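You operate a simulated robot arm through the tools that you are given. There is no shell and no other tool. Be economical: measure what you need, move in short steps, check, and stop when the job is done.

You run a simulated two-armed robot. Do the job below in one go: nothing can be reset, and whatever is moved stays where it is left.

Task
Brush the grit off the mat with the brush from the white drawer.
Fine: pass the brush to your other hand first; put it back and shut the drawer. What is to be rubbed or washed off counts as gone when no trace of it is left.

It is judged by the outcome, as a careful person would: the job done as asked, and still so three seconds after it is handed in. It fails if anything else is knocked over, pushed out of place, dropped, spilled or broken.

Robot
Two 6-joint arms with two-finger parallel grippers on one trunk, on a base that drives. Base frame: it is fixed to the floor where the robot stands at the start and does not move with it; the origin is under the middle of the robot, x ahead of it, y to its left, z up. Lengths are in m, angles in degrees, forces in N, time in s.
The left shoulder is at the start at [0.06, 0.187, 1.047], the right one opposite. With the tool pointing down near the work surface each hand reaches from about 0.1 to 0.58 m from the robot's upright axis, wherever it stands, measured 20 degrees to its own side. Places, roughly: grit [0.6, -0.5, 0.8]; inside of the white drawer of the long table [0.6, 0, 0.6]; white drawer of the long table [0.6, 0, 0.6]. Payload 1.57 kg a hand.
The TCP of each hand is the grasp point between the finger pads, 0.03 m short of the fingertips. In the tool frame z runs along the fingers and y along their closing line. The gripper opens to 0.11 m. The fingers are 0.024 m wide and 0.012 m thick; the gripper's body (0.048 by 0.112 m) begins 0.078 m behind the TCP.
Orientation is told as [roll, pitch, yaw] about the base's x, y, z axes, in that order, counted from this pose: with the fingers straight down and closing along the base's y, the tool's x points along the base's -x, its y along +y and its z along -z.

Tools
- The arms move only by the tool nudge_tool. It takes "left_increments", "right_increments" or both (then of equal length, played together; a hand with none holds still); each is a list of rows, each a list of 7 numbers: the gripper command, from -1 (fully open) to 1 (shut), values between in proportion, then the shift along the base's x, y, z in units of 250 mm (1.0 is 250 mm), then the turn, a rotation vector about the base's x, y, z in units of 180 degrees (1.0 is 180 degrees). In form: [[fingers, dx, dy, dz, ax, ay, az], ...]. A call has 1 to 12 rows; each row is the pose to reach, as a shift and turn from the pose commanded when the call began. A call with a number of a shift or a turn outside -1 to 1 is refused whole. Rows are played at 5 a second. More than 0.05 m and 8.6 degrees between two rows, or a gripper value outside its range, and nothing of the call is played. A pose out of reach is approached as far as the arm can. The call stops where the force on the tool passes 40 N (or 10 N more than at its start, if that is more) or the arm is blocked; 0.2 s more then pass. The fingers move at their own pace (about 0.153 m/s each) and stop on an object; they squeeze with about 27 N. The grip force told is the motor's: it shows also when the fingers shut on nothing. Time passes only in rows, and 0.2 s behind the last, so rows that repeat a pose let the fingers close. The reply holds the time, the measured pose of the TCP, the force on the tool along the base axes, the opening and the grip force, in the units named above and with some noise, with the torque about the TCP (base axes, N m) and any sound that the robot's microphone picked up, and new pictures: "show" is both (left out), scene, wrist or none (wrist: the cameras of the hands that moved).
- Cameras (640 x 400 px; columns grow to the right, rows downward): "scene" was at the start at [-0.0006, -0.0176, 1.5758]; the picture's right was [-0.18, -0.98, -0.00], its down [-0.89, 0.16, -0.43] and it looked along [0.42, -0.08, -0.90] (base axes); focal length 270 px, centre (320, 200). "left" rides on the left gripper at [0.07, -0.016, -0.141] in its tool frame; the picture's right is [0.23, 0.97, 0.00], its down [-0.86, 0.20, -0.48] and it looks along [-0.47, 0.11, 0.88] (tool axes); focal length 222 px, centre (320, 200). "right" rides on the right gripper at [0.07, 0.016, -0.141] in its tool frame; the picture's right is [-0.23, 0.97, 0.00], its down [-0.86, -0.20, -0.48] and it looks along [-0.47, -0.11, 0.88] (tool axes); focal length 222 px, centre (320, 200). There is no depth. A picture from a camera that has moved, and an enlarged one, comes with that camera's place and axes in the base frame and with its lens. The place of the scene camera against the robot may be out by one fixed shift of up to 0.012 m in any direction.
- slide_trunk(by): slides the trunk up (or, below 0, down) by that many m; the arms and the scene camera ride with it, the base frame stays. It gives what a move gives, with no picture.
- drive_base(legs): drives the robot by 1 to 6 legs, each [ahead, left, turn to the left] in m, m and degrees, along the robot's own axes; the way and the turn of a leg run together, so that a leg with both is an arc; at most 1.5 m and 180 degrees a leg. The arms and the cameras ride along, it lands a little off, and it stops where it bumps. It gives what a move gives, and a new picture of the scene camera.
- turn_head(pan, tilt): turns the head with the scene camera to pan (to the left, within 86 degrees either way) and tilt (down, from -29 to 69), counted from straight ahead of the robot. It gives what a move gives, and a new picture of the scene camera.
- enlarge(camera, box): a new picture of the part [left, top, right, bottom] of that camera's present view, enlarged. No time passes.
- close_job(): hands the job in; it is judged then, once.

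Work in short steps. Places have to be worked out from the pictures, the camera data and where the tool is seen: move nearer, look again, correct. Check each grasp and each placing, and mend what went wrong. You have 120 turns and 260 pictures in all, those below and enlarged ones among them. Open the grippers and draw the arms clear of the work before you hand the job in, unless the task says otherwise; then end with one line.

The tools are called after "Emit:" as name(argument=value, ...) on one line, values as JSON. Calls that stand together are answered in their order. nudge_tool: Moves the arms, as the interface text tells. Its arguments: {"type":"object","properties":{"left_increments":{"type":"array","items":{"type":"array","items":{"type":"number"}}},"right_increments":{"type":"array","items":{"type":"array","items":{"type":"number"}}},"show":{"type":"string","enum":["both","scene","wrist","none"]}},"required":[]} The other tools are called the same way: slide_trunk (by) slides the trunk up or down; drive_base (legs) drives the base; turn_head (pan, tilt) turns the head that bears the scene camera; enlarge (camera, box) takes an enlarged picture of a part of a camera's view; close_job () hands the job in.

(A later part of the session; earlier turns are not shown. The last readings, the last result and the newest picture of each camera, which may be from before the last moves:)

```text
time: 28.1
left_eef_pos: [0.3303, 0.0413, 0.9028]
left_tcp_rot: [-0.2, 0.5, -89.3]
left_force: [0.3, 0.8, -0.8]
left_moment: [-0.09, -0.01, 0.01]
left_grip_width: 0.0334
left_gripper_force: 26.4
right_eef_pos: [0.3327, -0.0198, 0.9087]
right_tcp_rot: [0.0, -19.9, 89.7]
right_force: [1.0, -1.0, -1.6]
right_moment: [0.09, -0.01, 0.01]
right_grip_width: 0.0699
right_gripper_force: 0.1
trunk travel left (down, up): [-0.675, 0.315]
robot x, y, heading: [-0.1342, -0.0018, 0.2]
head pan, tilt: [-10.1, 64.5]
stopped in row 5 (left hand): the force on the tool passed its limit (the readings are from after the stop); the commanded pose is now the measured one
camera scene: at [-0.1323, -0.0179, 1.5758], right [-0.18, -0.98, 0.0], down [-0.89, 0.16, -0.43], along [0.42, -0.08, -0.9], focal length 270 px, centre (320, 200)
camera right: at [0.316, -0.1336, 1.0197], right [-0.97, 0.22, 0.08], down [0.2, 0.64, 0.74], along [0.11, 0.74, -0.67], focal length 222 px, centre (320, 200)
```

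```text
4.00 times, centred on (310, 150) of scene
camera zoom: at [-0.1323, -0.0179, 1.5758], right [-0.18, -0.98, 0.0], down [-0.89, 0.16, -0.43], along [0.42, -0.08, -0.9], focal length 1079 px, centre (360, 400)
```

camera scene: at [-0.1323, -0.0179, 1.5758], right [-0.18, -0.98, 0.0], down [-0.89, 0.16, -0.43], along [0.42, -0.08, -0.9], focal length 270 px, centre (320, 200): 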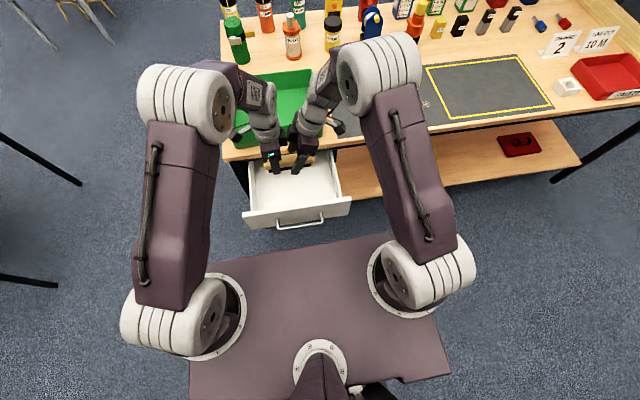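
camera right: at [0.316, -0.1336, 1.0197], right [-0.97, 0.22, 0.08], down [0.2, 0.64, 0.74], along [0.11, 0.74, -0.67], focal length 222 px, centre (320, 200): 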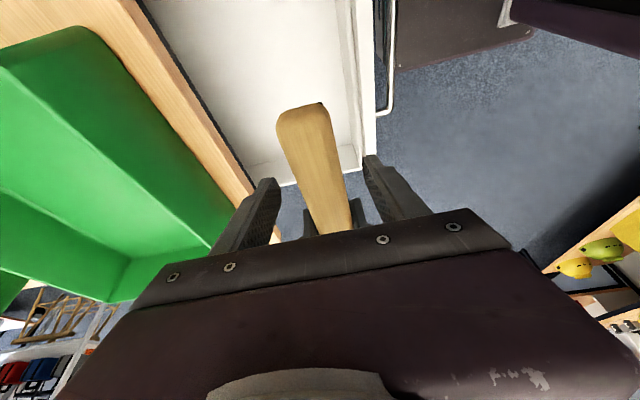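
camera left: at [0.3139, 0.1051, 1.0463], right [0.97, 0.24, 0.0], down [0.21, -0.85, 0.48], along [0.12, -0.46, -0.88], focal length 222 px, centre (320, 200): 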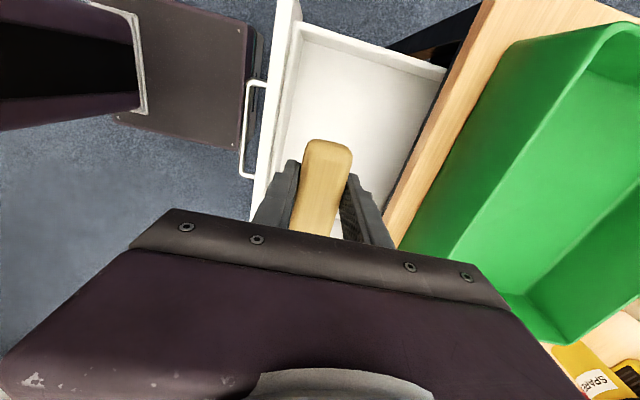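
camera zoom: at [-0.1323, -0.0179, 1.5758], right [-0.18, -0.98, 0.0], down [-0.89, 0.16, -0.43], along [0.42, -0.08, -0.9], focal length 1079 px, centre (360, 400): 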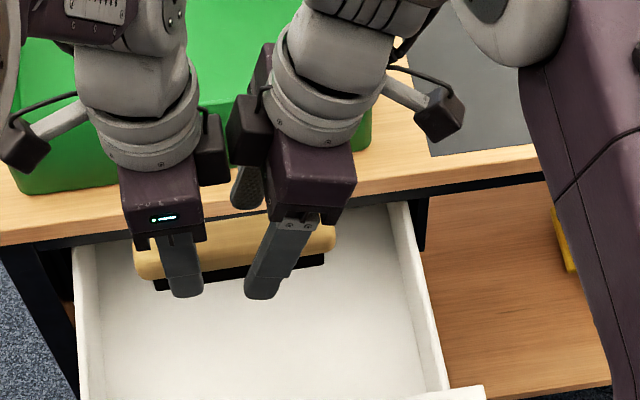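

The wrist housings brushed against each other (left shifted 5 mm), but the block sits between the right fingers. I'll ease the right hand 5 mm away, slightly lower, and close it.

Emit:
nudge_tool(right_increments=[[-0.27, -0.006, -0.03, -0.015, 0, 0, 0], [0.2, -0.006, -0.03, -0.025, 0, 0, 0], [0.7, -0.006, -0.03, -0.025, 0, 0, 0], [1, -0.006, -0.03, -0.025, 0, 0, 0], [1, -0.006, -0.03, -0.025, 0, 0, 0]])

Emit:
enlarge(camera="scene", box=[240, 100, 380, 200])

```text
time: 29.3
left_eef_pos: [0.3289, 0.0412, 0.9032]
left_tcp_rot: [-0.2, 0.6, -89.3]
left_force: [-2.0, 1.1, -2.3]
left_moment: [0.14, -0.17, -0.52]
left_grip_width: 0.0333
left_gripper_force: 26.5
right_eef_pos: [0.3296, -0.0268, 0.9036]
right_tcp_rot: [-0.1, -19.9, 89.9]
right_force: [2.6, -0.1, 0.8]
right_moment: [-0.01, 0.19, 0.31]
right_grip_width: 0.0337
right_gripper_force: 27.4
trunk travel left (down, up): [-0.675, 0.315]
robot x, y, heading: [-0.1337, 0.0011, 0.0]
head pan, tilt: [-10.1, 64.5]
camera scene: at [-0.1325, -0.0179, 1.5758], right [-0.18, -0.98, 0.0], down [-0.89, 0.16, -0.43], along [0.42, -0.08, -0.9], focal length 270 px, centre (320, 200)
camera right: at [0.3142, -0.1403, 1.014], right [-0.97, 0.22, 0.08], down [0.2, 0.64, 0.74], along [0.11, 0.74, -0.67], focal length 222 px, centre (320, 200)
```

scene: 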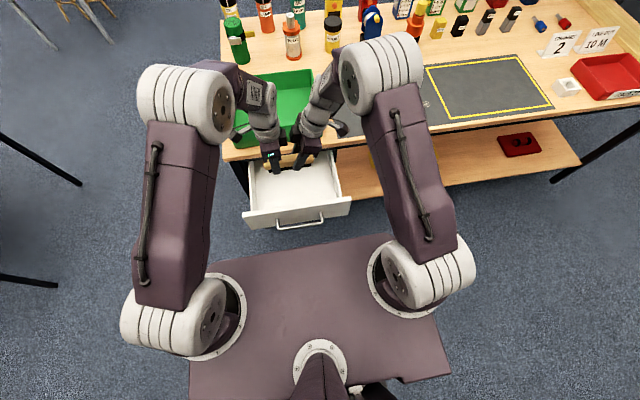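
right: 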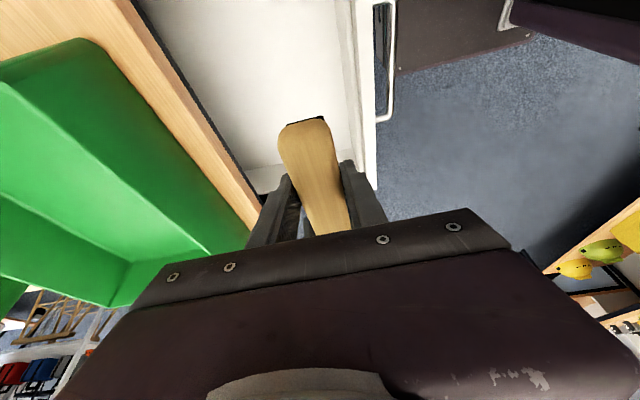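

```text
4.00 times, centred on (310, 150) of scene
camera zoom: at [-0.1325, -0.0179, 1.5758], right [-0.18, -0.98, 0.0], down [-0.89, 0.16, -0.43], along [0.42, -0.08, -0.9], focal length 1079 px, centre (360, 400)
```

zoom: 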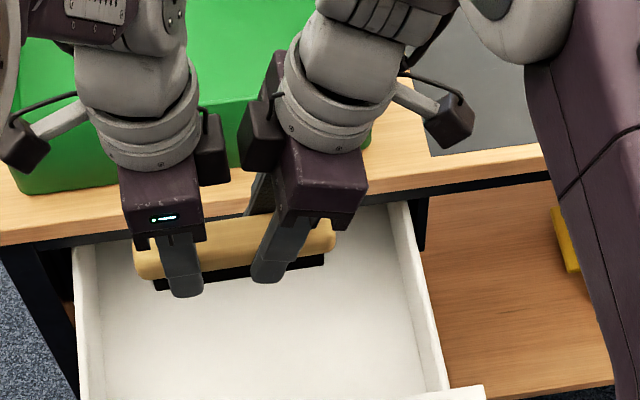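

Both hands hold the block. Open the left and lift it straight up and left.

Emit:
nudge_tool(left_increments=[[0.5, 0, 0, 0, 0, 0, 0], [-0.1, 0, 0, 0, 0, 0, 0], [-0.1, 0, 0, 0, 0, 0, 0], [-0.1, 0, 0.02, 0.1, 0, 0, 0], [-0.1, 0, 0.06, 0.25, 0, 0, 0], [-0.1, 0, 0.15, 0.4, 0, 0, 0], [-0.1, 0, 0.3, 0.5, 0, 0, 0], [-0.1, 0, 0.45, 0.5, 0, 0, 0]])

Emit:
enlarge(camera="scene", box=[240, 100, 380, 200])

```text
time: 31.1
left_eef_pos: [0.3264, 0.1529, 1.0288]
left_tcp_rot: [0.0, 0.4, -89.3]
left_force: [0.1, -0.5, -0.6]
left_moment: [0.0, 0.0, -0.01]
left_grip_width: 0.0605
left_gripper_force: 0.0
right_eef_pos: [0.3295, -0.0258, 0.9036]
right_tcp_rot: [0.0, -19.8, 89.8]
right_force: [-0.3, -0.1, 0.0]
right_moment: [-0.02, 0.0, 0.01]
right_grip_width: 0.0334
right_gripper_force: 27.1
trunk travel left (down, up): [-0.675, 0.315]
robot x, y, heading: [-0.1307, -0.0013, -0.1]
head pan, tilt: [-10.1, 64.5]
camera scene: at [-0.1321, -0.0167, 1.5758], right [-0.18, -0.98, 0.0], down [-0.89, 0.16, -0.43], along [0.42, -0.08, -0.9], focal length 270 px, centre (320, 200)
camera left: at [0.311, 0.2205, 1.1699], right [0.97, 0.24, 0.0], down [0.21, -0.86, 0.47], along [0.11, -0.46, -0.88], focal length 222 px, centre (320, 200)
```

scene: 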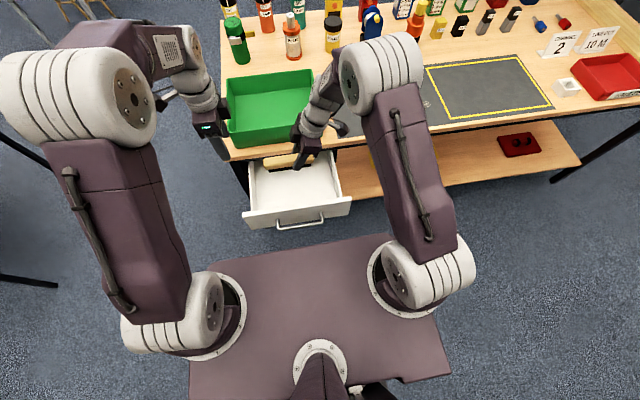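
left: 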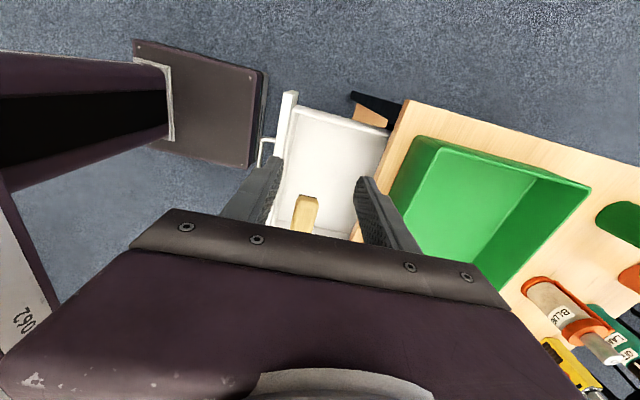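

```text
4.00 times, centred on (310, 150) of scene
camera zoom: at [-0.1321, -0.0167, 1.5758], right [-0.18, -0.98, 0.0], down [-0.89, 0.16, -0.43], along [0.42, -0.08, -0.9], focal length 1079 px, centre (360, 400)
```

zoom: 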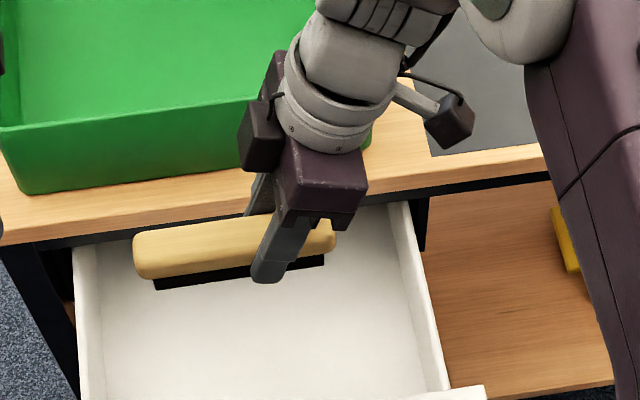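

The right hand alone holds the brush level. I'll raise it 10 cm, then drive right and forward toward the grit.

Emit:
nudge_tool(right_increments=[[1, 0, 0, 0.13, 0, 0, 0], [1, 0, 0, 0.26, 0, 0, 0], [1, 0, 0, 0.4, 0, 0, 0]], show="none")

Emit:
drive_base(legs=[[0, -0.4, 0]])

Emit:
drive_base(legs=[[0.24, 0, 0]])

```text
time: 31.9
left_eef_pos: [0.3264, 0.1514, 1.0283]
left_tcp_rot: [-0.1, 0.6, -89.3]
left_force: [0.5, 0.4, -0.5]
left_moment: [0.02, -0.02, -0.04]
left_grip_width: 0.0602
left_gripper_force: 0.1
right_eef_pos: [0.3295, -0.0283, 1.0052]
right_tcp_rot: [-0.2, -19.9, 89.8]
right_force: [-0.3, 0.4, -1.2]
right_moment: [-0.01, -0.01, -0.01]
right_grip_width: 0.0336
right_gripper_force: 27.4
trunk travel left (down, up): [-0.675, 0.315]
robot x, y, heading: [-0.1311, 0.0002, -0.0]
head pan, tilt: [-10.1, 64.5]
```

```text
time: 34.4
left_eef_pos: [0.3276, -0.2454, 1.0283]
left_tcp_rot: [0.0, 0.5, -89.0]
left_force: [-0.5, -0.3, 0.3]
left_moment: [0.02, -0.02, 0.03]
left_grip_width: 0.0604
left_gripper_force: 0.0
right_eef_pos: [0.3294, -0.4251, 1.0025]
right_tcp_rot: [-0.2, -20.0, 90.2]
right_force: [0.2, -0.9, -1.5]
right_moment: [-0.02, -0.02, 0.02]
right_grip_width: 0.0334
right_gripper_force: 26.6
trunk travel left (down, up): [-0.675, 0.315]
robot x, y, heading: [-0.1328, -0.4011, 0.5]
head pan, tilt: [-10.1, 64.5]
camera scene: at [-0.1319, -0.4173, 1.5758], right [-0.17, -0.99, 0.0], down [-0.89, 0.15, -0.43], along [0.42, -0.07, -0.9], focal length 270 px, centre (320, 200)
```

scene: 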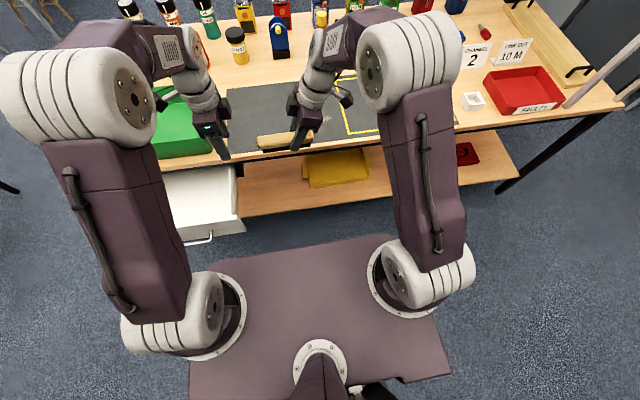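

```text
time: 36.2
left_eef_pos: [0.5658, -0.2434, 1.0297]
left_tcp_rot: [-0.2, 0.5, -88.8]
left_force: [0.2, 0.4, 0.2]
left_moment: [-0.02, 0.02, 0.02]
left_grip_width: 0.0607
left_gripper_force: 0.2
right_eef_pos: [0.5711, -0.4239, 1.0034]
right_tcp_rot: [-0.1, -19.9, 90.3]
right_force: [0.1, -0.8, -0.6]
right_moment: [0.02, 0.01, -0.01]
right_grip_width: 0.0336
right_gripper_force: 26.8
trunk travel left (down, up): [-0.675, 0.315]
robot x, y, heading: [0.1109, -0.3992, 0.4]
head pan, tilt: [-10.1, 64.5]
camera scene: at [0.1085, -0.4168, 1.5758], right [-0.17, -0.99, 0.0], down [-0.89, 0.15, -0.43], along [0.42, -0.07, -0.9], focal length 270 px, centre (320, 200)
```

scene: 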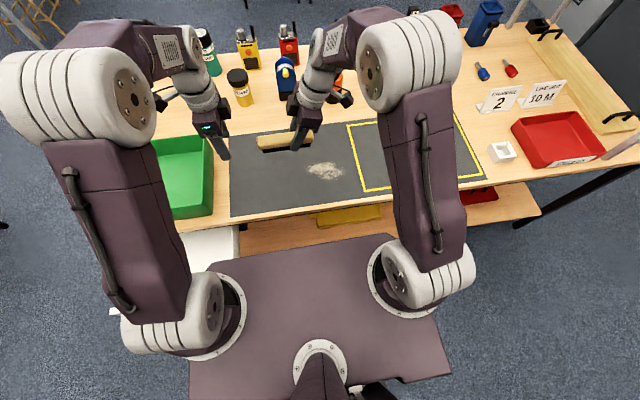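

Grit is seen near (0.61, -0.52). Check from the right wrist camera for a height fix.

Emit:
enlarge(camera="right", box=[0, 0, 640, 400])

Emit:
enlarge(camera="scene", box=[220, 100, 380, 220])

Emit:
enlarge(camera="left", box=[0, 0, 640, 400])

```text
1.00 times, centred on (320, 200) of right
camera zoom: at [0.5552, -0.5382, 1.1144], right [-0.97, 0.21, 0.08], down [0.2, 0.64, 0.74], along [0.11, 0.74, -0.67], focal length 222 px, centre (320, 200)
```

zoom: 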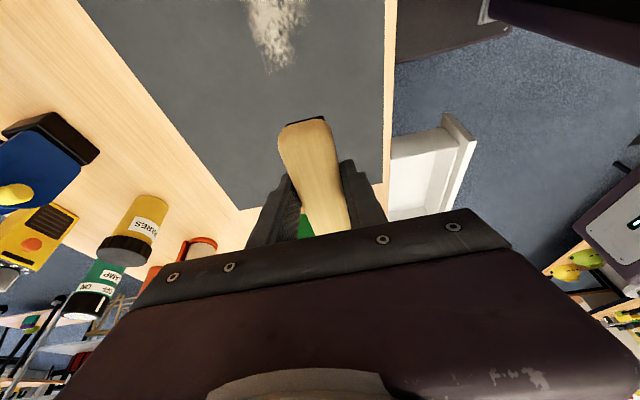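

```text
3.33 times, centred on (300, 160) of scene
camera zoom: at [0.1085, -0.4168, 1.5758], right [-0.17, -0.99, 0.0], down [-0.89, 0.15, -0.43], along [0.42, -0.07, -0.9], focal length 899 px, centre (387, 333)
```

zoom: 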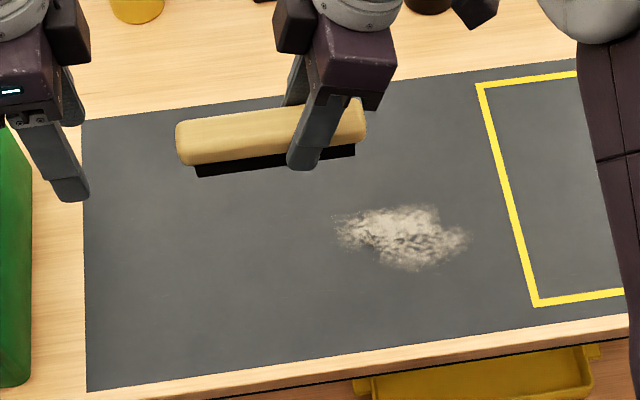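

```text
1.00 times, centred on (320, 200) of left
camera zoom: at [0.5504, -0.1767, 1.1702], right [0.97, 0.25, 0.0], down [0.22, -0.85, 0.47], along [0.12, -0.46, -0.88], focal length 222 px, centre (320, 200)
```

zoom: 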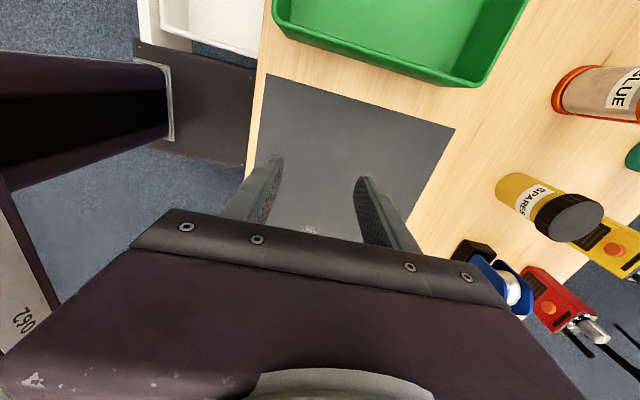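

Height estimates agree on the mat at z≈0.775; grit spans x 0.56–0.63, y -0.445…-0.59. Bring the brush above its near side, at z≈0.85.

Emit:
nudge_tool(right_increments=[[1, -0.03, -0.08, -0.1, 0, 0, 0], [1, -0.06, -0.17, -0.22, 0, 0, 0], [1, -0.09, -0.26, -0.35, 0, 0, 0], [1, -0.12, -0.34, -0.48, 0, 0, 0], [1, -0.124, -0.4, -0.6, 0, 0, 0]])

Emit:
enlarge(camera="scene", box=[240, 100, 400, 220])

```text
time: 37.4
left_eef_pos: [0.5687, -0.2447, 1.0291]
left_tcp_rot: [-0.2, 0.4, -88.9]
left_force: [0.5, 0.4, -0.1]
left_moment: [0.02, 0.0, -0.01]
left_grip_width: 0.0605
left_gripper_force: 0.2
right_eef_pos: [0.5412, -0.5256, 0.8515]
right_tcp_rot: [-0.2, -19.9, 90.2]
right_force: [0.0, -1.1, -0.3]
right_moment: [-0.02, 0.0, 0.03]
right_grip_width: 0.0334
right_gripper_force: 27.1
trunk travel left (down, up): [-0.675, 0.315]
robot x, y, heading: [0.1056, -0.3995, 0.4]
head pan, tilt: [-10.1, 64.5]
camera scene: at [0.1105, -0.4175, 1.5758], right [-0.17, -0.99, 0.0], down [-0.89, 0.15, -0.43], along [0.42, -0.07, -0.9], focal length 270 px, centre (320, 200)
camera right: at [0.5268, -0.6397, 0.962], right [-0.97, 0.21, 0.08], down [0.2, 0.64, 0.74], along [0.11, 0.74, -0.67], focal length 222 px, centre (320, 200)
```

scene: 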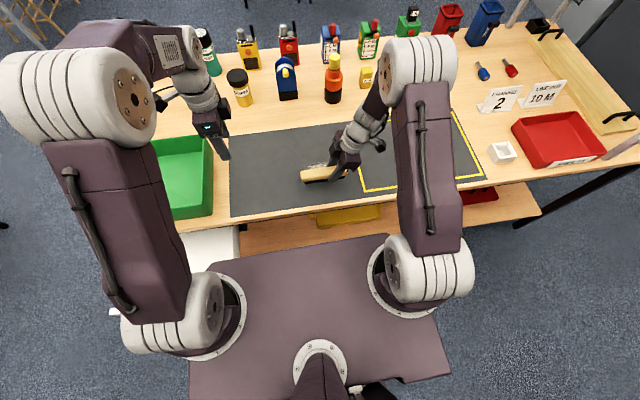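
right: 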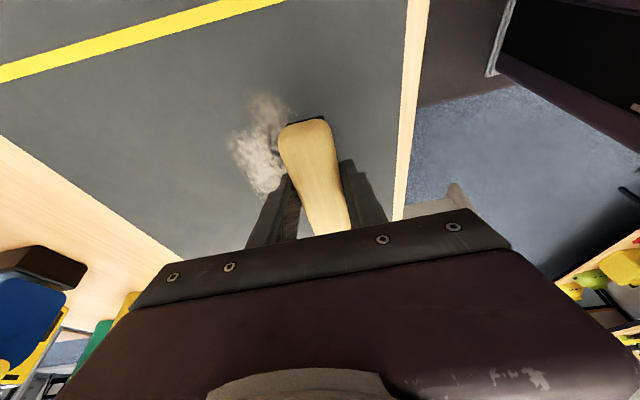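

```text
3.33 times, centred on (320, 160) of scene
camera zoom: at [0.1105, -0.4175, 1.5758], right [-0.17, -0.99, 0.0], down [-0.89, 0.15, -0.43], along [0.42, -0.07, -0.9], focal length 899 px, centre (320, 333)
```

zoom: 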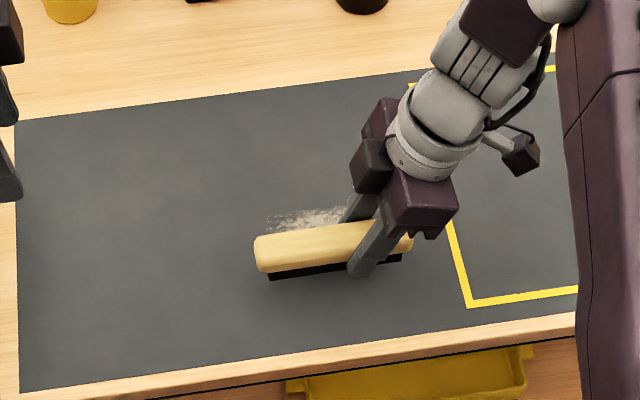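

Brush sits just on the near side of the grit. Descend in small steps, watching the force.

Emit:
nudge_tool(right_increments=[[1, 0, 0, -0.04, 0, 0, 0], [1, 0, 0, -0.08, 0, 0, 0], [1, 0, 0, -0.11, 0, 0, 0]], show="none")

```text
time: 38.2
left_eef_pos: [0.5671, -0.2435, 1.028]
left_tcp_rot: [0.0, 0.5, -88.8]
left_force: [-0.5, -0.2, 0.6]
left_moment: [0.02, -0.01, -0.02]
left_grip_width: 0.0603
left_gripper_force: 0.0
right_eef_pos: [0.5411, -0.5249, 0.8241]
right_tcp_rot: [-0.1, -19.8, 90.3]
right_force: [0.1, 1.2, -0.8]
right_moment: [0.01, 0.01, 0.01]
right_grip_width: 0.0335
right_gripper_force: 26.6
trunk travel left (down, up): [-0.675, 0.315]
robot x, y, heading: [0.1093, -0.3987, 0.2]
head pan, tilt: [-10.1, 64.5]
```

Emit:
nudge_tool(right_increments=[[1, 0, 0, -0.02, 0, 0, 0], [1, 0, 0, -0.04, 0, 0, 0]], show="none")

```text
time: 38.8
left_eef_pos: [0.5662, -0.2429, 1.0302]
left_tcp_rot: [0.0, 0.4, -88.9]
left_force: [0.3, -0.8, -0.8]
left_moment: [0.01, -0.02, 0.02]
left_grip_width: 0.0606
left_gripper_force: 0.0
right_eef_pos: [0.5398, -0.5254, 0.8172]
right_tcp_rot: [-0.4, -19.8, 90.3]
right_force: [2.4, -1.0, 24.2]
right_moment: [-0.47, 0.16, 0.08]
right_grip_width: 0.0338
right_gripper_force: 27.7
trunk travel left (down, up): [-0.675, 0.315]
robot x, y, heading: [0.1067, -0.4004, 0.4]
head pan, tilt: [-10.1, 64.5]
```

Contact at z≈0.818 with 24 N; ease 2 mm up and sweep forward across the grit.

Emit:
nudge_tool(right_increments=[[1, 0, 0, 0.008, 0, 0, 0], [1, 0.06, 0, 0.008, 0, 0, 0], [1, 0.12, 0, 0.008, 0, 0, 0], [1, 0.18, 0, 0.008, 0, 0, 0], [1, 0.24, 0, 0.008, 0, 0, 0], [1, 0.3, 0, 0.008, 0, 0, 0], [1, 0.36, 0, 0.008, 0, 0, 0], [1, 0.42, 0, 0.008, 0, 0, 0], [1, 0.48, 0, 0.008, 0, 0, 0]])

Emit:
enlarge(camera="scene", box=[240, 100, 400, 220])

```text
time: 40.8
left_eef_pos: [0.5689, -0.2438, 1.028]
left_tcp_rot: [-0.2, 0.4, -88.9]
left_force: [0.5, -0.4, -1.0]
left_moment: [0.04, 0.01, 0.0]
left_grip_width: 0.0602
left_gripper_force: 0.1
right_eef_pos: [0.6593, -0.5236, 0.8191]
right_tcp_rot: [0.0, -19.9, 90.2]
right_force: [0.6, -0.3, -0.8]
right_moment: [-0.04, 0.0, -0.01]
right_grip_width: 0.0336
right_gripper_force: 27.2
trunk travel left (down, up): [-0.675, 0.315]
robot x, y, heading: [0.1094, -0.3971, 0.4]
head pan, tilt: [-10.1, 64.5]
camera scene: at [0.1098, -0.4169, 1.5758], right [-0.17, -0.99, 0.0], down [-0.89, 0.15, -0.43], along [0.42, -0.07, -0.9], focal length 270 px, centre (320, 200)
camera right: at [0.6446, -0.6381, 0.9297], right [-0.97, 0.21, 0.08], down [0.2, 0.64, 0.74], along [0.11, 0.74, -0.67], focal length 222 px, centre (320, 200)
```

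scene: 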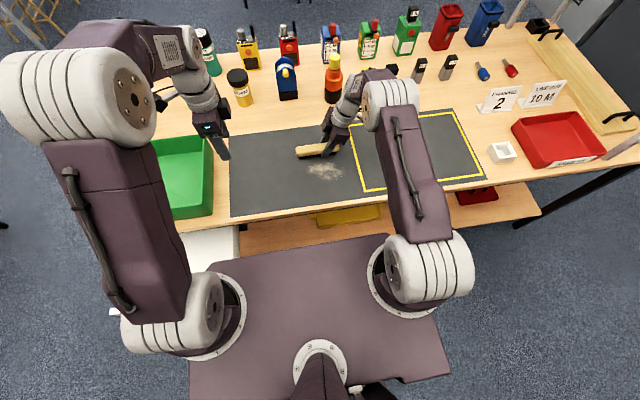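
right: 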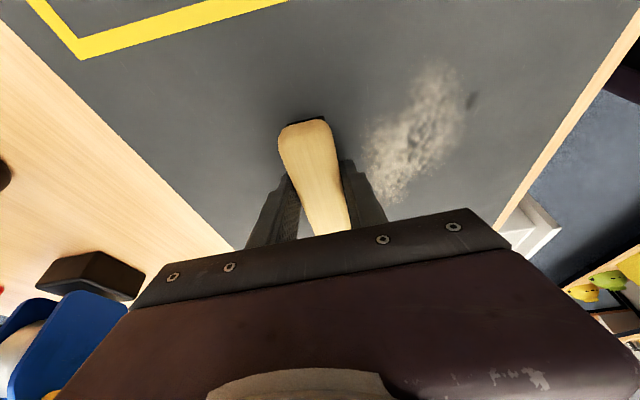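

```text
3.33 times, centred on (320, 160) of scene
camera zoom: at [0.1098, -0.4169, 1.5758], right [-0.17, -0.99, 0.0], down [-0.89, 0.15, -0.43], along [0.42, -0.07, -0.9], focal length 899 px, centre (320, 333)
```

zoom: 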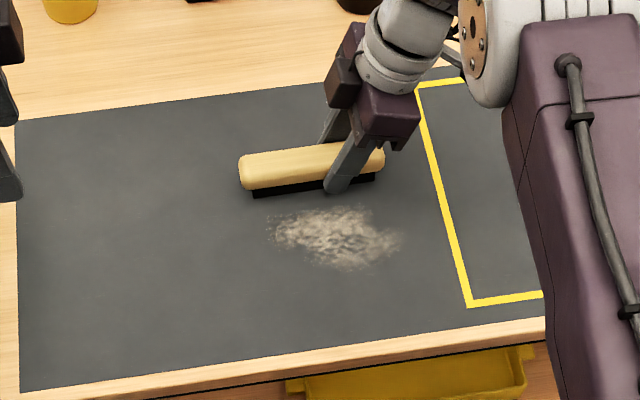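

The grit faded only a little; more pressure needed. Lower ~1.7 mm and sweep back and forth.

Emit:
nudge_tool(right_increments=[[1, 0, 0, -0.007, 0, 0, 0], [1, -0.08, 0, -0.007, 0, 0, 0], [1, -0.16, 0, -0.007, 0, 0, 0], [1, -0.24, 0, -0.007, 0, 0, 0], [1, -0.32, 0, -0.007, 0, 0, 0], [1, -0.4, 0, -0.007, 0, 0, 0], [1, -0.48, 0, -0.007, 0, 0, 0], [1, -0.4, 0, -0.007, 0, 0, 0], [1, -0.3, 0, -0.007, 0, 0, 0], [1, -0.2, 0, -0.007, 0, 0, 0], [1, -0.1, 0, -0.007, 0, 0, 0], [1, 0, 0, -0.007, 0, 0, 0]], show="wrist")

Emit:
enlarge(camera="scene", box=[240, 100, 400, 220])

```text
time: 43.4
left_eef_pos: [0.567, -0.2433, 1.028]
left_tcp_rot: [0.0, 0.5, -88.9]
left_force: [0.2, 0.4, 0.1]
left_moment: [-0.06, -0.04, -0.05]
left_grip_width: 0.0604
left_gripper_force: 0.1
right_eef_pos: [0.6592, -0.5253, 0.8178]
right_tcp_rot: [0.0, -19.9, 90.3]
right_force: [-3.2, 0.4, 5.9]
right_moment: [-0.02, 0.14, -0.01]
right_grip_width: 0.0336
right_gripper_force: 26.5
trunk travel left (down, up): [-0.675, 0.315]
robot x, y, heading: [0.1083, -0.4022, 0.5]
head pan, tilt: [-10.1, 64.5]
camera right: at [0.6443, -0.6383, 0.9284], right [-0.97, 0.21, 0.08], down [0.2, 0.64, 0.74], along [0.11, 0.74, -0.67], focal length 222 px, centre (320, 200)
```

right: 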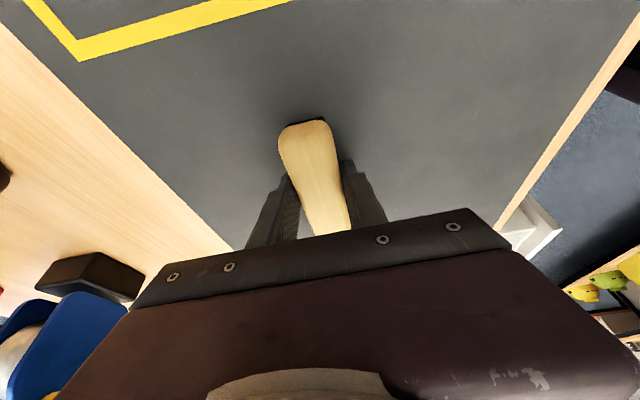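

```text
3.33 times, centred on (320, 160) of scene
camera zoom: at [0.1074, -0.4165, 1.5758], right [-0.17, -0.99, 0.0], down [-0.89, 0.15, -0.43], along [0.42, -0.07, -0.9], focal length 899 px, centre (320, 333)
```

zoom: 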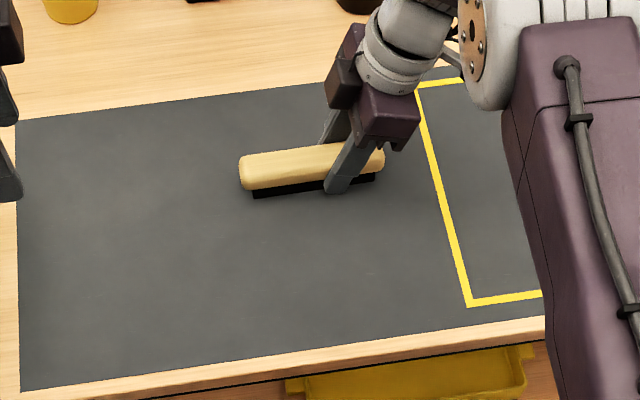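

No trace visible. One more pass with the brush shifted 4 cm to the right to cover that end surely.

Emit:
nudge_tool(right_increments=[[1, -0.02, -0.06, 0.0, 0, 0, 0], [1, -0.04, -0.12, 0.0, 0, 0, 0], [1, -0.06, -0.18, 0.0, 0, 0, 0], [1, -0.16, -0.18, 0, 0, 0, 0], [1, -0.26, -0.18, 0, 0, 0, 0], [1, -0.36, -0.18, 0, 0, 0, 0], [1, -0.48, -0.16, 0, 0, 0, 0], [1, -0.48, -0.08, 0, 0, 0, 0], [1, -0.48, 0.0, 0.0, 0, 0, 0], [1, -0.48, 0.0, 0.1, 0, 0, 0], [1, -0.48, 0.0, 0.25, 0, 0, 0], [1, -0.48, 0.1, 0.4, 0, 0, 0]])

Emit:
enlarge(camera="scene", box=[270, 130, 370, 205])

```text
time: 46.0
left_eef_pos: [0.5677, -0.2429, 1.0293]
left_tcp_rot: [-0.1, 0.3, -88.9]
left_force: [0.4, 0.6, -0.1]
left_moment: [-0.03, 0.0, 0.01]
left_grip_width: 0.0606
left_gripper_force: 0.0
right_eef_pos: [0.5372, -0.4999, 0.9175]
right_tcp_rot: [0.0, -19.8, 90.3]
right_force: [0.0, 0.0, -1.3]
right_moment: [-0.04, 0.02, 0.0]
right_grip_width: 0.0334
right_gripper_force: 27.1
trunk travel left (down, up): [-0.675, 0.315]
robot x, y, heading: [0.1054, -0.3968, 0.3]
head pan, tilt: [-10.1, 64.5]
camera scene: at [0.1086, -0.4145, 1.5757], right [-0.17, -0.99, 0.0], down [-0.89, 0.15, -0.43], along [0.42, -0.07, -0.9], focal length 270 px, centre (320, 200)
camera right: at [0.5228, -0.6134, 1.0294], right [-0.97, 0.21, 0.08], down [0.2, 0.64, 0.74], along [0.11, 0.74, -0.67], focal length 222 px, centre (320, 200)
```

scene: 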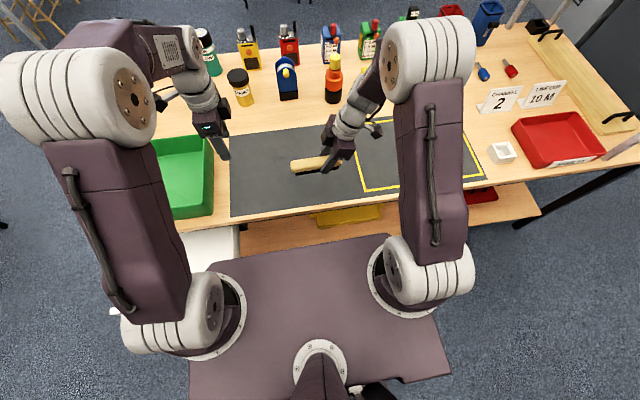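
right: 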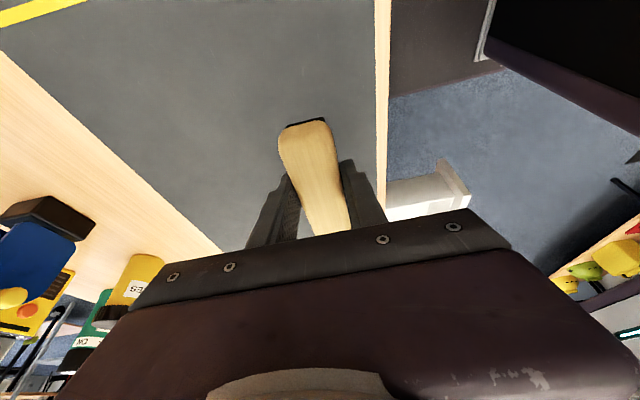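

```text
5.33 times, centred on (320, 168) of scene
camera zoom: at [0.1086, -0.4145, 1.5757], right [-0.17, -0.99, 0.0], down [-0.89, 0.15, -0.43], along [0.42, -0.07, -0.9], focal length 1439 px, centre (320, 373)
```

zoom: 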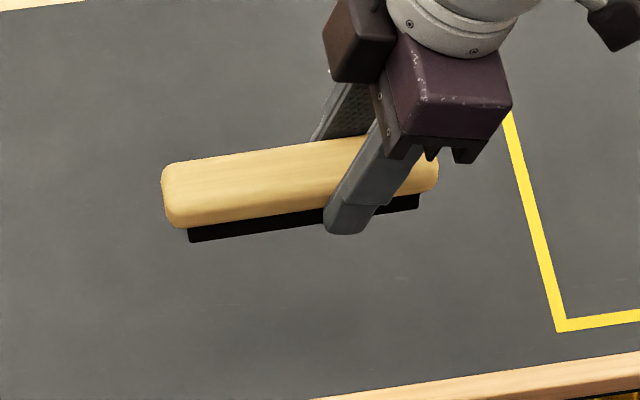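

The mat is clean. Drive back and then left to bring the brush over the drawer.

Emit:
drive_base(legs=[[-0.24, 0, 0]])

Emit:
drive_base(legs=[[0, 0.46, -0.3]])

Emit:
enlarge(camera="scene", box=[260, 100, 420, 220])

```text
time: 47.8
left_eef_pos: [0.3227, -0.2456, 1.0292]
left_tcp_rot: [-0.1, 0.5, -89.0]
left_force: [0.0, -0.6, -0.4]
left_moment: [0.02, 0.01, -0.03]
left_grip_width: 0.0604
left_gripper_force: 0.0
right_eef_pos: [0.2928, -0.5037, 0.917]
right_tcp_rot: [-0.1, -19.8, 90.0]
right_force: [-0.2, -0.6, -1.7]
right_moment: [-0.02, 0.01, 0.03]
right_grip_width: 0.0333
right_gripper_force: 27.2
trunk travel left (down, up): [-0.675, 0.315]
robot x, y, heading: [-0.1399, -0.3974, 0.1]
head pan, tilt: [-10.1, 64.5]
camera scene: at [-0.1359, -0.4174, 1.5757], right [-0.18, -0.98, 0.0], down [-0.89, 0.16, -0.43], along [0.42, -0.08, -0.9], focal length 270 px, centre (320, 200)
```

scene: 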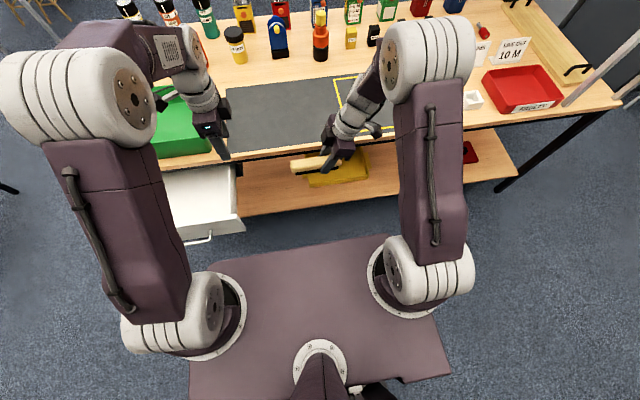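

```text
time: 50.5
left_eef_pos: [0.3266, 0.2019, 1.0289]
left_tcp_rot: [-0.1, 0.5, -89.6]
left_force: [0.4, -0.2, 0.0]
left_moment: [-0.01, -0.02, 0.0]
left_grip_width: 0.0607
left_gripper_force: 0.2
right_eef_pos: [0.2936, -0.0555, 0.9167]
right_tcp_rot: [0.0, -19.9, 89.4]
right_force: [0.3, 0.1, -0.3]
right_moment: [-0.02, 0.01, -0.01]
right_grip_width: 0.0333
right_gripper_force: 27.0
trunk travel left (down, up): [-0.675, 0.315]
robot x, y, heading: [-0.1336, 0.0531, -0.4]
head pan, tilt: [-10.1, 64.5]
camera scene: at [-0.135, 0.0352, 1.5758], right [-0.18, -0.98, 0.0], down [-0.89, 0.17, -0.43], along [0.42, -0.08, -0.9], focal length 270 px, centre (320, 200)
```

scene: 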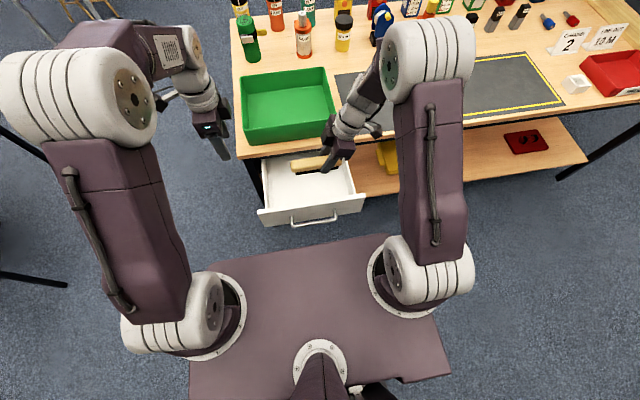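

```text
3.33 times, centred on (340, 160) of scene
camera zoom: at [-0.135, 0.0352, 1.5758], right [-0.18, -0.98, 0.0], down [-0.89, 0.17, -0.43], along [0.42, -0.08, -0.9], focal length 899 px, centre (253, 333)
```

zoom: 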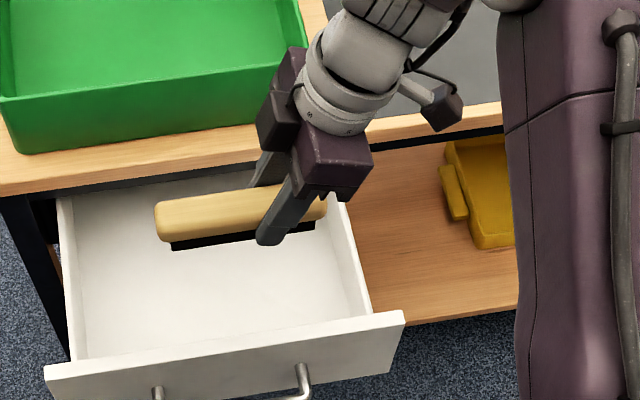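

Positioned with the drawer below. Move the brush over its original spot and descend most of the way.

Emit:
nudge_tool(right_increments=[[1, 0.1, 0.04, 0, 0, 0, 0.003], [1, 0.2, 0.08, -0.05, 0, 0, 0.003], [1, 0.29, 0.106, -0.15, 0, 0, 0.003], [1, 0.29, 0.106, -0.3, 0, 0, 0.003], [1, 0.29, 0.106, -0.45, 0, 0, 0.003], [1, 0.29, 0.106, -0.6, 0, 0, 0.003], [1, 0.29, 0.106, -0.75, 0, 0, 0.003], [1, 0.29, 0.106, -0.86, 0, 0, 0.003]])

Emit:
enlarge(camera="scene", box=[240, 100, 400, 220])

```text
time: 52.3
left_eef_pos: [0.3259, 0.2011, 1.0286]
left_tcp_rot: [-0.1, 0.5, -89.5]
left_force: [1.0, 0.1, -0.2]
left_moment: [0.0, -0.01, -0.01]
left_grip_width: 0.0605
left_gripper_force: 0.1
right_eef_pos: [0.3647, -0.029, 0.7008]
right_tcp_rot: [-0.1, -19.9, 90.0]
right_force: [0.1, -0.1, -1.3]
right_moment: [0.01, 0.0, 0.04]
right_grip_width: 0.0335
right_gripper_force: 27.1
trunk travel left (down, up): [-0.675, 0.315]
robot x, y, heading: [-0.1374, 0.0494, -0.2]
head pan, tilt: [-10.1, 64.5]
camera scene: at [-0.1344, 0.0354, 1.5758], right [-0.18, -0.98, 0.0], down [-0.89, 0.17, -0.43], along [0.42, -0.08, -0.9], focal length 270 px, centre (320, 200)
camera right: at [0.3487, -0.1422, 0.812], right [-0.97, 0.21, 0.08], down [0.2, 0.64, 0.74], along [0.11, 0.74, -0.67], focal length 222 px, centre (320, 200)
```

scene: 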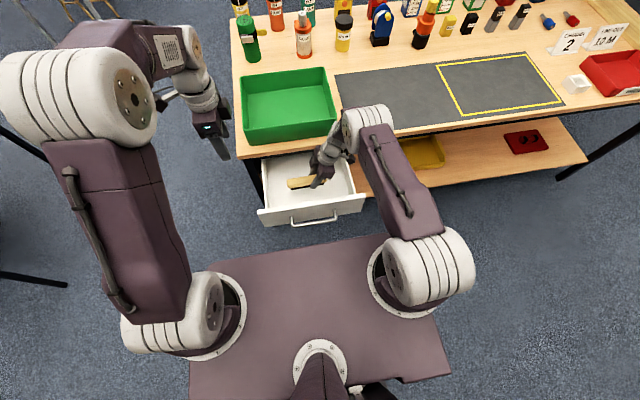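
right: 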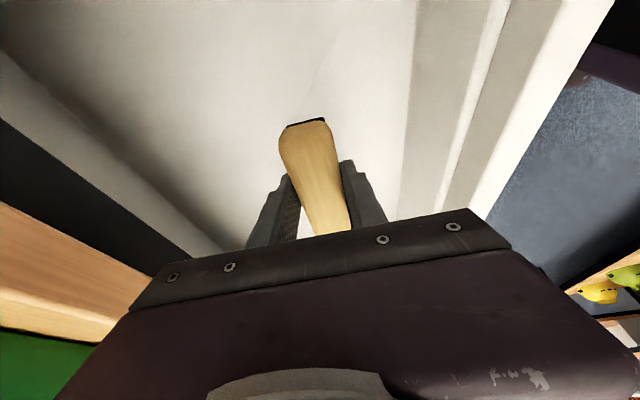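

```text
3.33 times, centred on (320, 160) of scene
camera zoom: at [-0.1344, 0.0354, 1.5758], right [-0.18, -0.98, 0.0], down [-0.89, 0.17, -0.43], along [0.42, -0.08, -0.9], focal length 899 px, centre (320, 333)
```

zoom: 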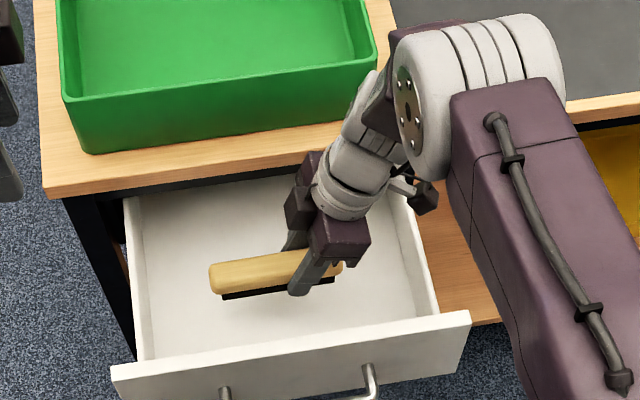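

Clear of all walls. Lower to just about floor contact.

Emit:
nudge_tool(right_increments=[[1, 0, 0, -0.06, 0, 0, 0], [1, 0, 0, -0.12, 0, 0, 0], [1, 0, 0, -0.16, 0, 0, 0], [1, 0, 0, -0.175, 0, 0, 0]], show="none")

```text
time: 53.3
left_eef_pos: [0.3266, 0.203, 1.0289]
left_tcp_rot: [-0.1, 0.5, -89.6]
left_force: [0.4, -0.7, 1.2]
left_moment: [-0.01, -0.01, -0.01]
left_grip_width: 0.0606
left_gripper_force: 0.1
right_eef_pos: [0.3652, -0.0275, 0.6596]
right_tcp_rot: [-0.1, -19.9, 90.0]
right_force: [0.1, -0.1, -0.4]
right_moment: [-0.02, -0.04, 0.0]
right_grip_width: 0.0331
right_gripper_force: 26.7
trunk travel left (down, up): [-0.675, 0.315]
robot x, y, heading: [-0.1338, 0.0527, -0.5]
head pan, tilt: [-10.1, 64.5]
```

Emit:
nudge_tool(right_increments=[[1, 0, 0, -0.01, 0, 0, 0], [1, 0, 0, -0.018, 0, 0, 0]], show="none")

```text
time: 53.9
left_eef_pos: [0.3254, 0.2027, 1.0295]
left_tcp_rot: [-0.2, 0.5, -89.7]
left_force: [0.0, -0.8, -1.0]
left_moment: [0.0, 0.01, -0.02]
left_grip_width: 0.0606
left_gripper_force: 0.1
right_eef_pos: [0.3645, -0.028, 0.6554]
right_tcp_rot: [-0.1, -19.9, 90.1]
right_force: [-0.5, -0.7, 4.8]
right_moment: [-0.02, 0.07, 0.05]
right_grip_width: 0.0333
right_gripper_force: 27.3
trunk travel left (down, up): [-0.675, 0.315]
robot x, y, heading: [-0.1365, 0.0538, -0.7]
head pan, tilt: [-10.1, 64.5]
```

Brush is resting on the floor. Open and withdraw along the tool axis.

Emit:
nudge_tool(right_increments=[[0.3, 0, 0, 0, 0, 0, 0], [0, 0, 0, 0, 0, 0, 0], [-0.1, 0, 0, 0, 0, 0, 0], [-0.1, 0, -0.02, 0.06, 0, 0, 0], [-0.1, 0, -0.055, 0.15, 0, 0, 0], [-0.1, 0, -0.1, 0.28, 0, 0, 0], [-0.1, -0.03, -0.15, 0.43, 0, 0, 0], [-0.1, -0.06, -0.2, 0.6, 0, 0, 0], [-0.1, -0.1, -0.25, 0.78, 0, 0, 0], [-0.1, -0.15, -0.3, 0.96, 0, 0, 0]])

Emit:
enlarge(camera="scene", box=[240, 100, 400, 220])

```text
time: 56.1
left_eef_pos: [0.326, 0.2035, 1.0279]
left_tcp_rot: [0.1, 0.4, -89.6]
left_force: [-0.7, -0.1, 0.3]
left_moment: [0.02, -0.02, 0.01]
left_grip_width: 0.0606
left_gripper_force: 0.1
right_eef_pos: [0.3287, -0.102, 0.8942]
right_tcp_rot: [-0.1, -19.9, 90.1]
right_force: [-0.3, -0.1, 0.0]
right_moment: [-0.03, -0.01, -0.01]
right_grip_width: 0.0601
right_gripper_force: 0.2
trunk travel left (down, up): [-0.675, 0.315]
robot x, y, heading: [-0.1374, 0.0532, -0.3]
head pan, tilt: [-10.1, 64.5]
camera scene: at [-0.1369, 0.0357, 1.5757], right [-0.18, -0.98, 0.0], down [-0.89, 0.17, -0.43], along [0.42, -0.08, -0.9], focal length 270 px, centre (320, 200)
camera right: at [0.3136, -0.2154, 1.0068], right [-0.97, 0.21, 0.08], down [0.2, 0.64, 0.74], along [0.11, 0.74, -0.67], focal length 222 px, centre (320, 200)
```

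scene: 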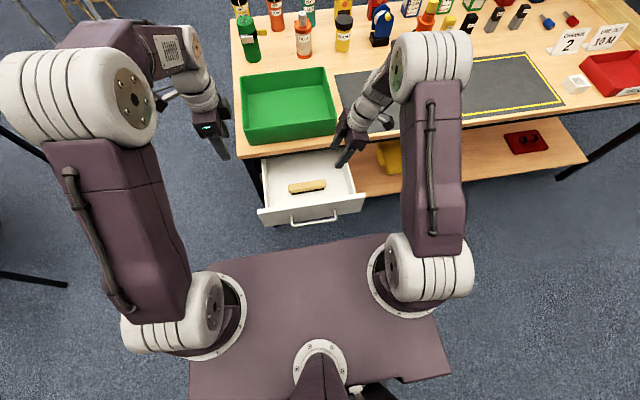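
right: 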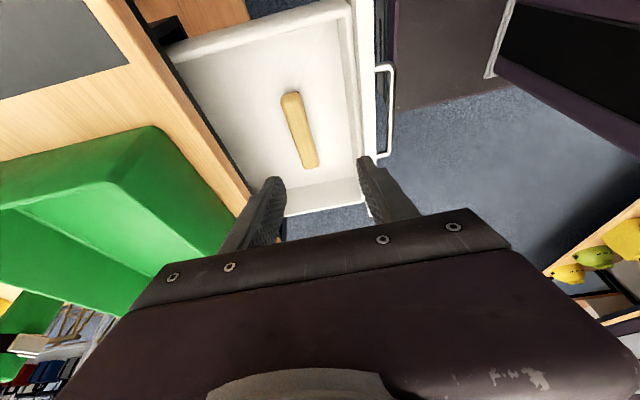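

```text
3.33 times, centred on (320, 160) of scene
camera zoom: at [-0.1369, 0.0357, 1.5757], right [-0.18, -0.98, 0.0], down [-0.89, 0.17, -0.43], along [0.42, -0.08, -0.9], focal length 899 px, centre (320, 333)
```

zoom: 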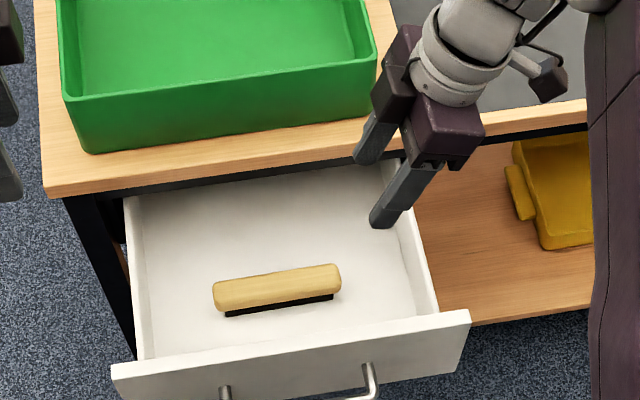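

The brush is back on the drawer floor, upright. Now back the base off to line up the left hand with the handle for pushing the drawer shut.

Emit:
drive_base(legs=[[-0.26, -0.043, 0.3]])

Emit:
nudge_tool(left_increments=[[-0.2, 0.04, -0.1, -0.08, 0, 0, 0], [-0.2, 0.08, -0.2, -0.16, 0, 0, 0], [-0.2, 0.12, -0.32, -0.24, 0, 0, 0], [-0.2, 0.16, -0.44, -0.32, 0, 0, 0], [-0.2, 0.2, -0.54, -0.4, 0, 0, 0], [-0.2, 0.216, -0.62, -0.48, 0, 0, 0]], right_increments=[[-0.1, 0, -0.1, 0.1, 0, 0, 0], [-0.1, 0, -0.2, 0.2, 0, 0, 0], [-0.1, 0, -0.3, 0.3, 0, 0, 0], [-0.1, 0, -0.4, 0.4, 0, 0, 0], [-0.1, 0, -0.5, 0.5, 0, 0, 0], [-0.1, 0, -0.6, 0.5, 0, 0, 0]])

```text
time: 58.0
left_eef_pos: [0.0627, 0.1617, 1.027]
left_tcp_rot: [-0.2, 0.6, -89.4]
left_force: [1.0, 0.3, -0.1]
left_moment: [0.02, 0.0, -0.01]
left_grip_width: 0.0607
left_gripper_force: 0.0
right_eef_pos: [0.0686, -0.1411, 0.8946]
right_tcp_rot: [-0.2, -19.9, 90.2]
right_force: [-0.8, 0.0, 0.8]
right_moment: [0.0, 0.0, 0.01]
right_grip_width: 0.0608
right_gripper_force: 0.1
trunk travel left (down, up): [-0.675, 0.315]
robot x, y, heading: [-0.3973, 0.0123, -0.3]
head pan, tilt: [-10.1, 64.5]
camera scene: at [-0.3965, -0.0055, 1.5757], right [-0.18, -0.98, 0.0], down [-0.89, 0.16, -0.43], along [0.42, -0.08, -0.9], focal length 270 px, centre (320, 200)
```

scene: 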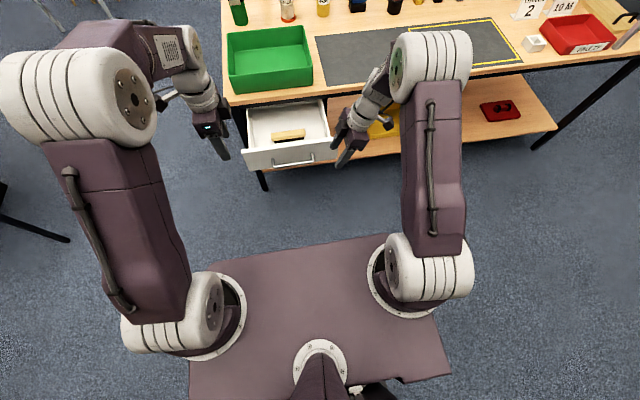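

```text
time: 59.4
left_eef_pos: [0.1175, 0.0048, 0.9101]
left_tcp_rot: [-0.1, 0.5, -89.4]
left_force: [0.3, 0.1, 0.1]
left_moment: [0.03, 0.0, 0.01]
left_grip_width: 0.066
left_gripper_force: 0.1
right_eef_pos: [0.0704, -0.2935, 1.0193]
right_tcp_rot: [0.0, -20.0, 90.1]
right_force: [0.2, 0.2, 0.4]
right_moment: [0.03, 0.02, -0.01]
right_grip_width: 0.0605
right_gripper_force: 0.1
trunk travel left (down, up): [-0.675, 0.315]
robot x, y, heading: [-0.3982, 0.0126, -0.0]
head pan, tilt: [-10.1, 64.5]
camera scene: at [-0.3961, -0.0078, 1.5758], right [-0.18, -0.98, 0.0], down [-0.89, 0.16, -0.43], along [0.42, -0.08, -0.9], focal length 270 px, centre (320, 200)
camera right: at [0.0551, -0.4079, 1.131], right [-0.97, 0.21, 0.08], down [0.2, 0.64, 0.74], along [0.11, 0.74, -0.67], focal length 222 px, centre (320, 200)
camera left: at [0.1009, 0.0731, 1.0517], right [0.97, 0.24, 0.0], down [0.21, -0.86, 0.47], along [0.11, -0.46, -0.88], focal length 222 px, centre (320, 200)
```

scene: 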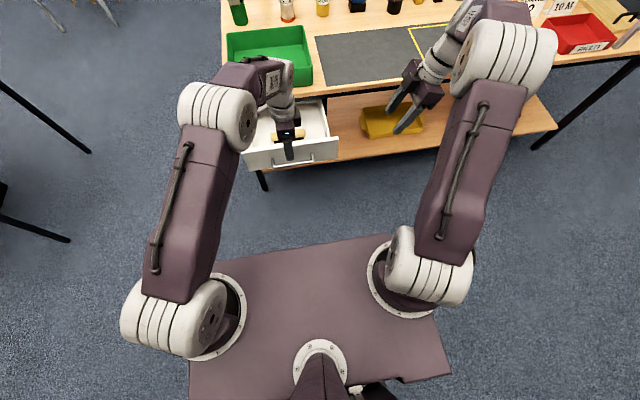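
right: 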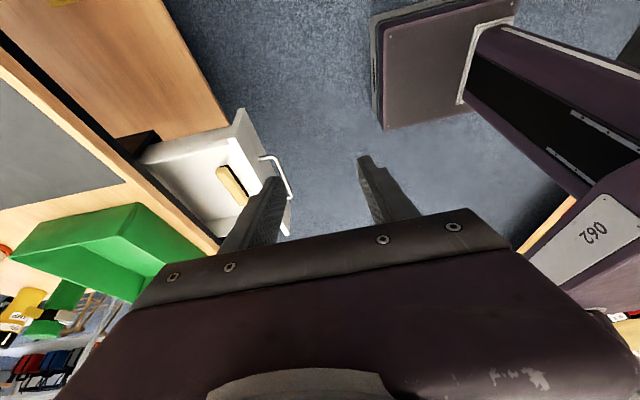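
left: 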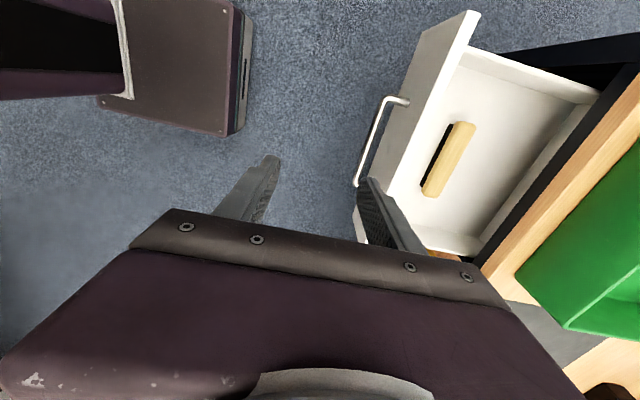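

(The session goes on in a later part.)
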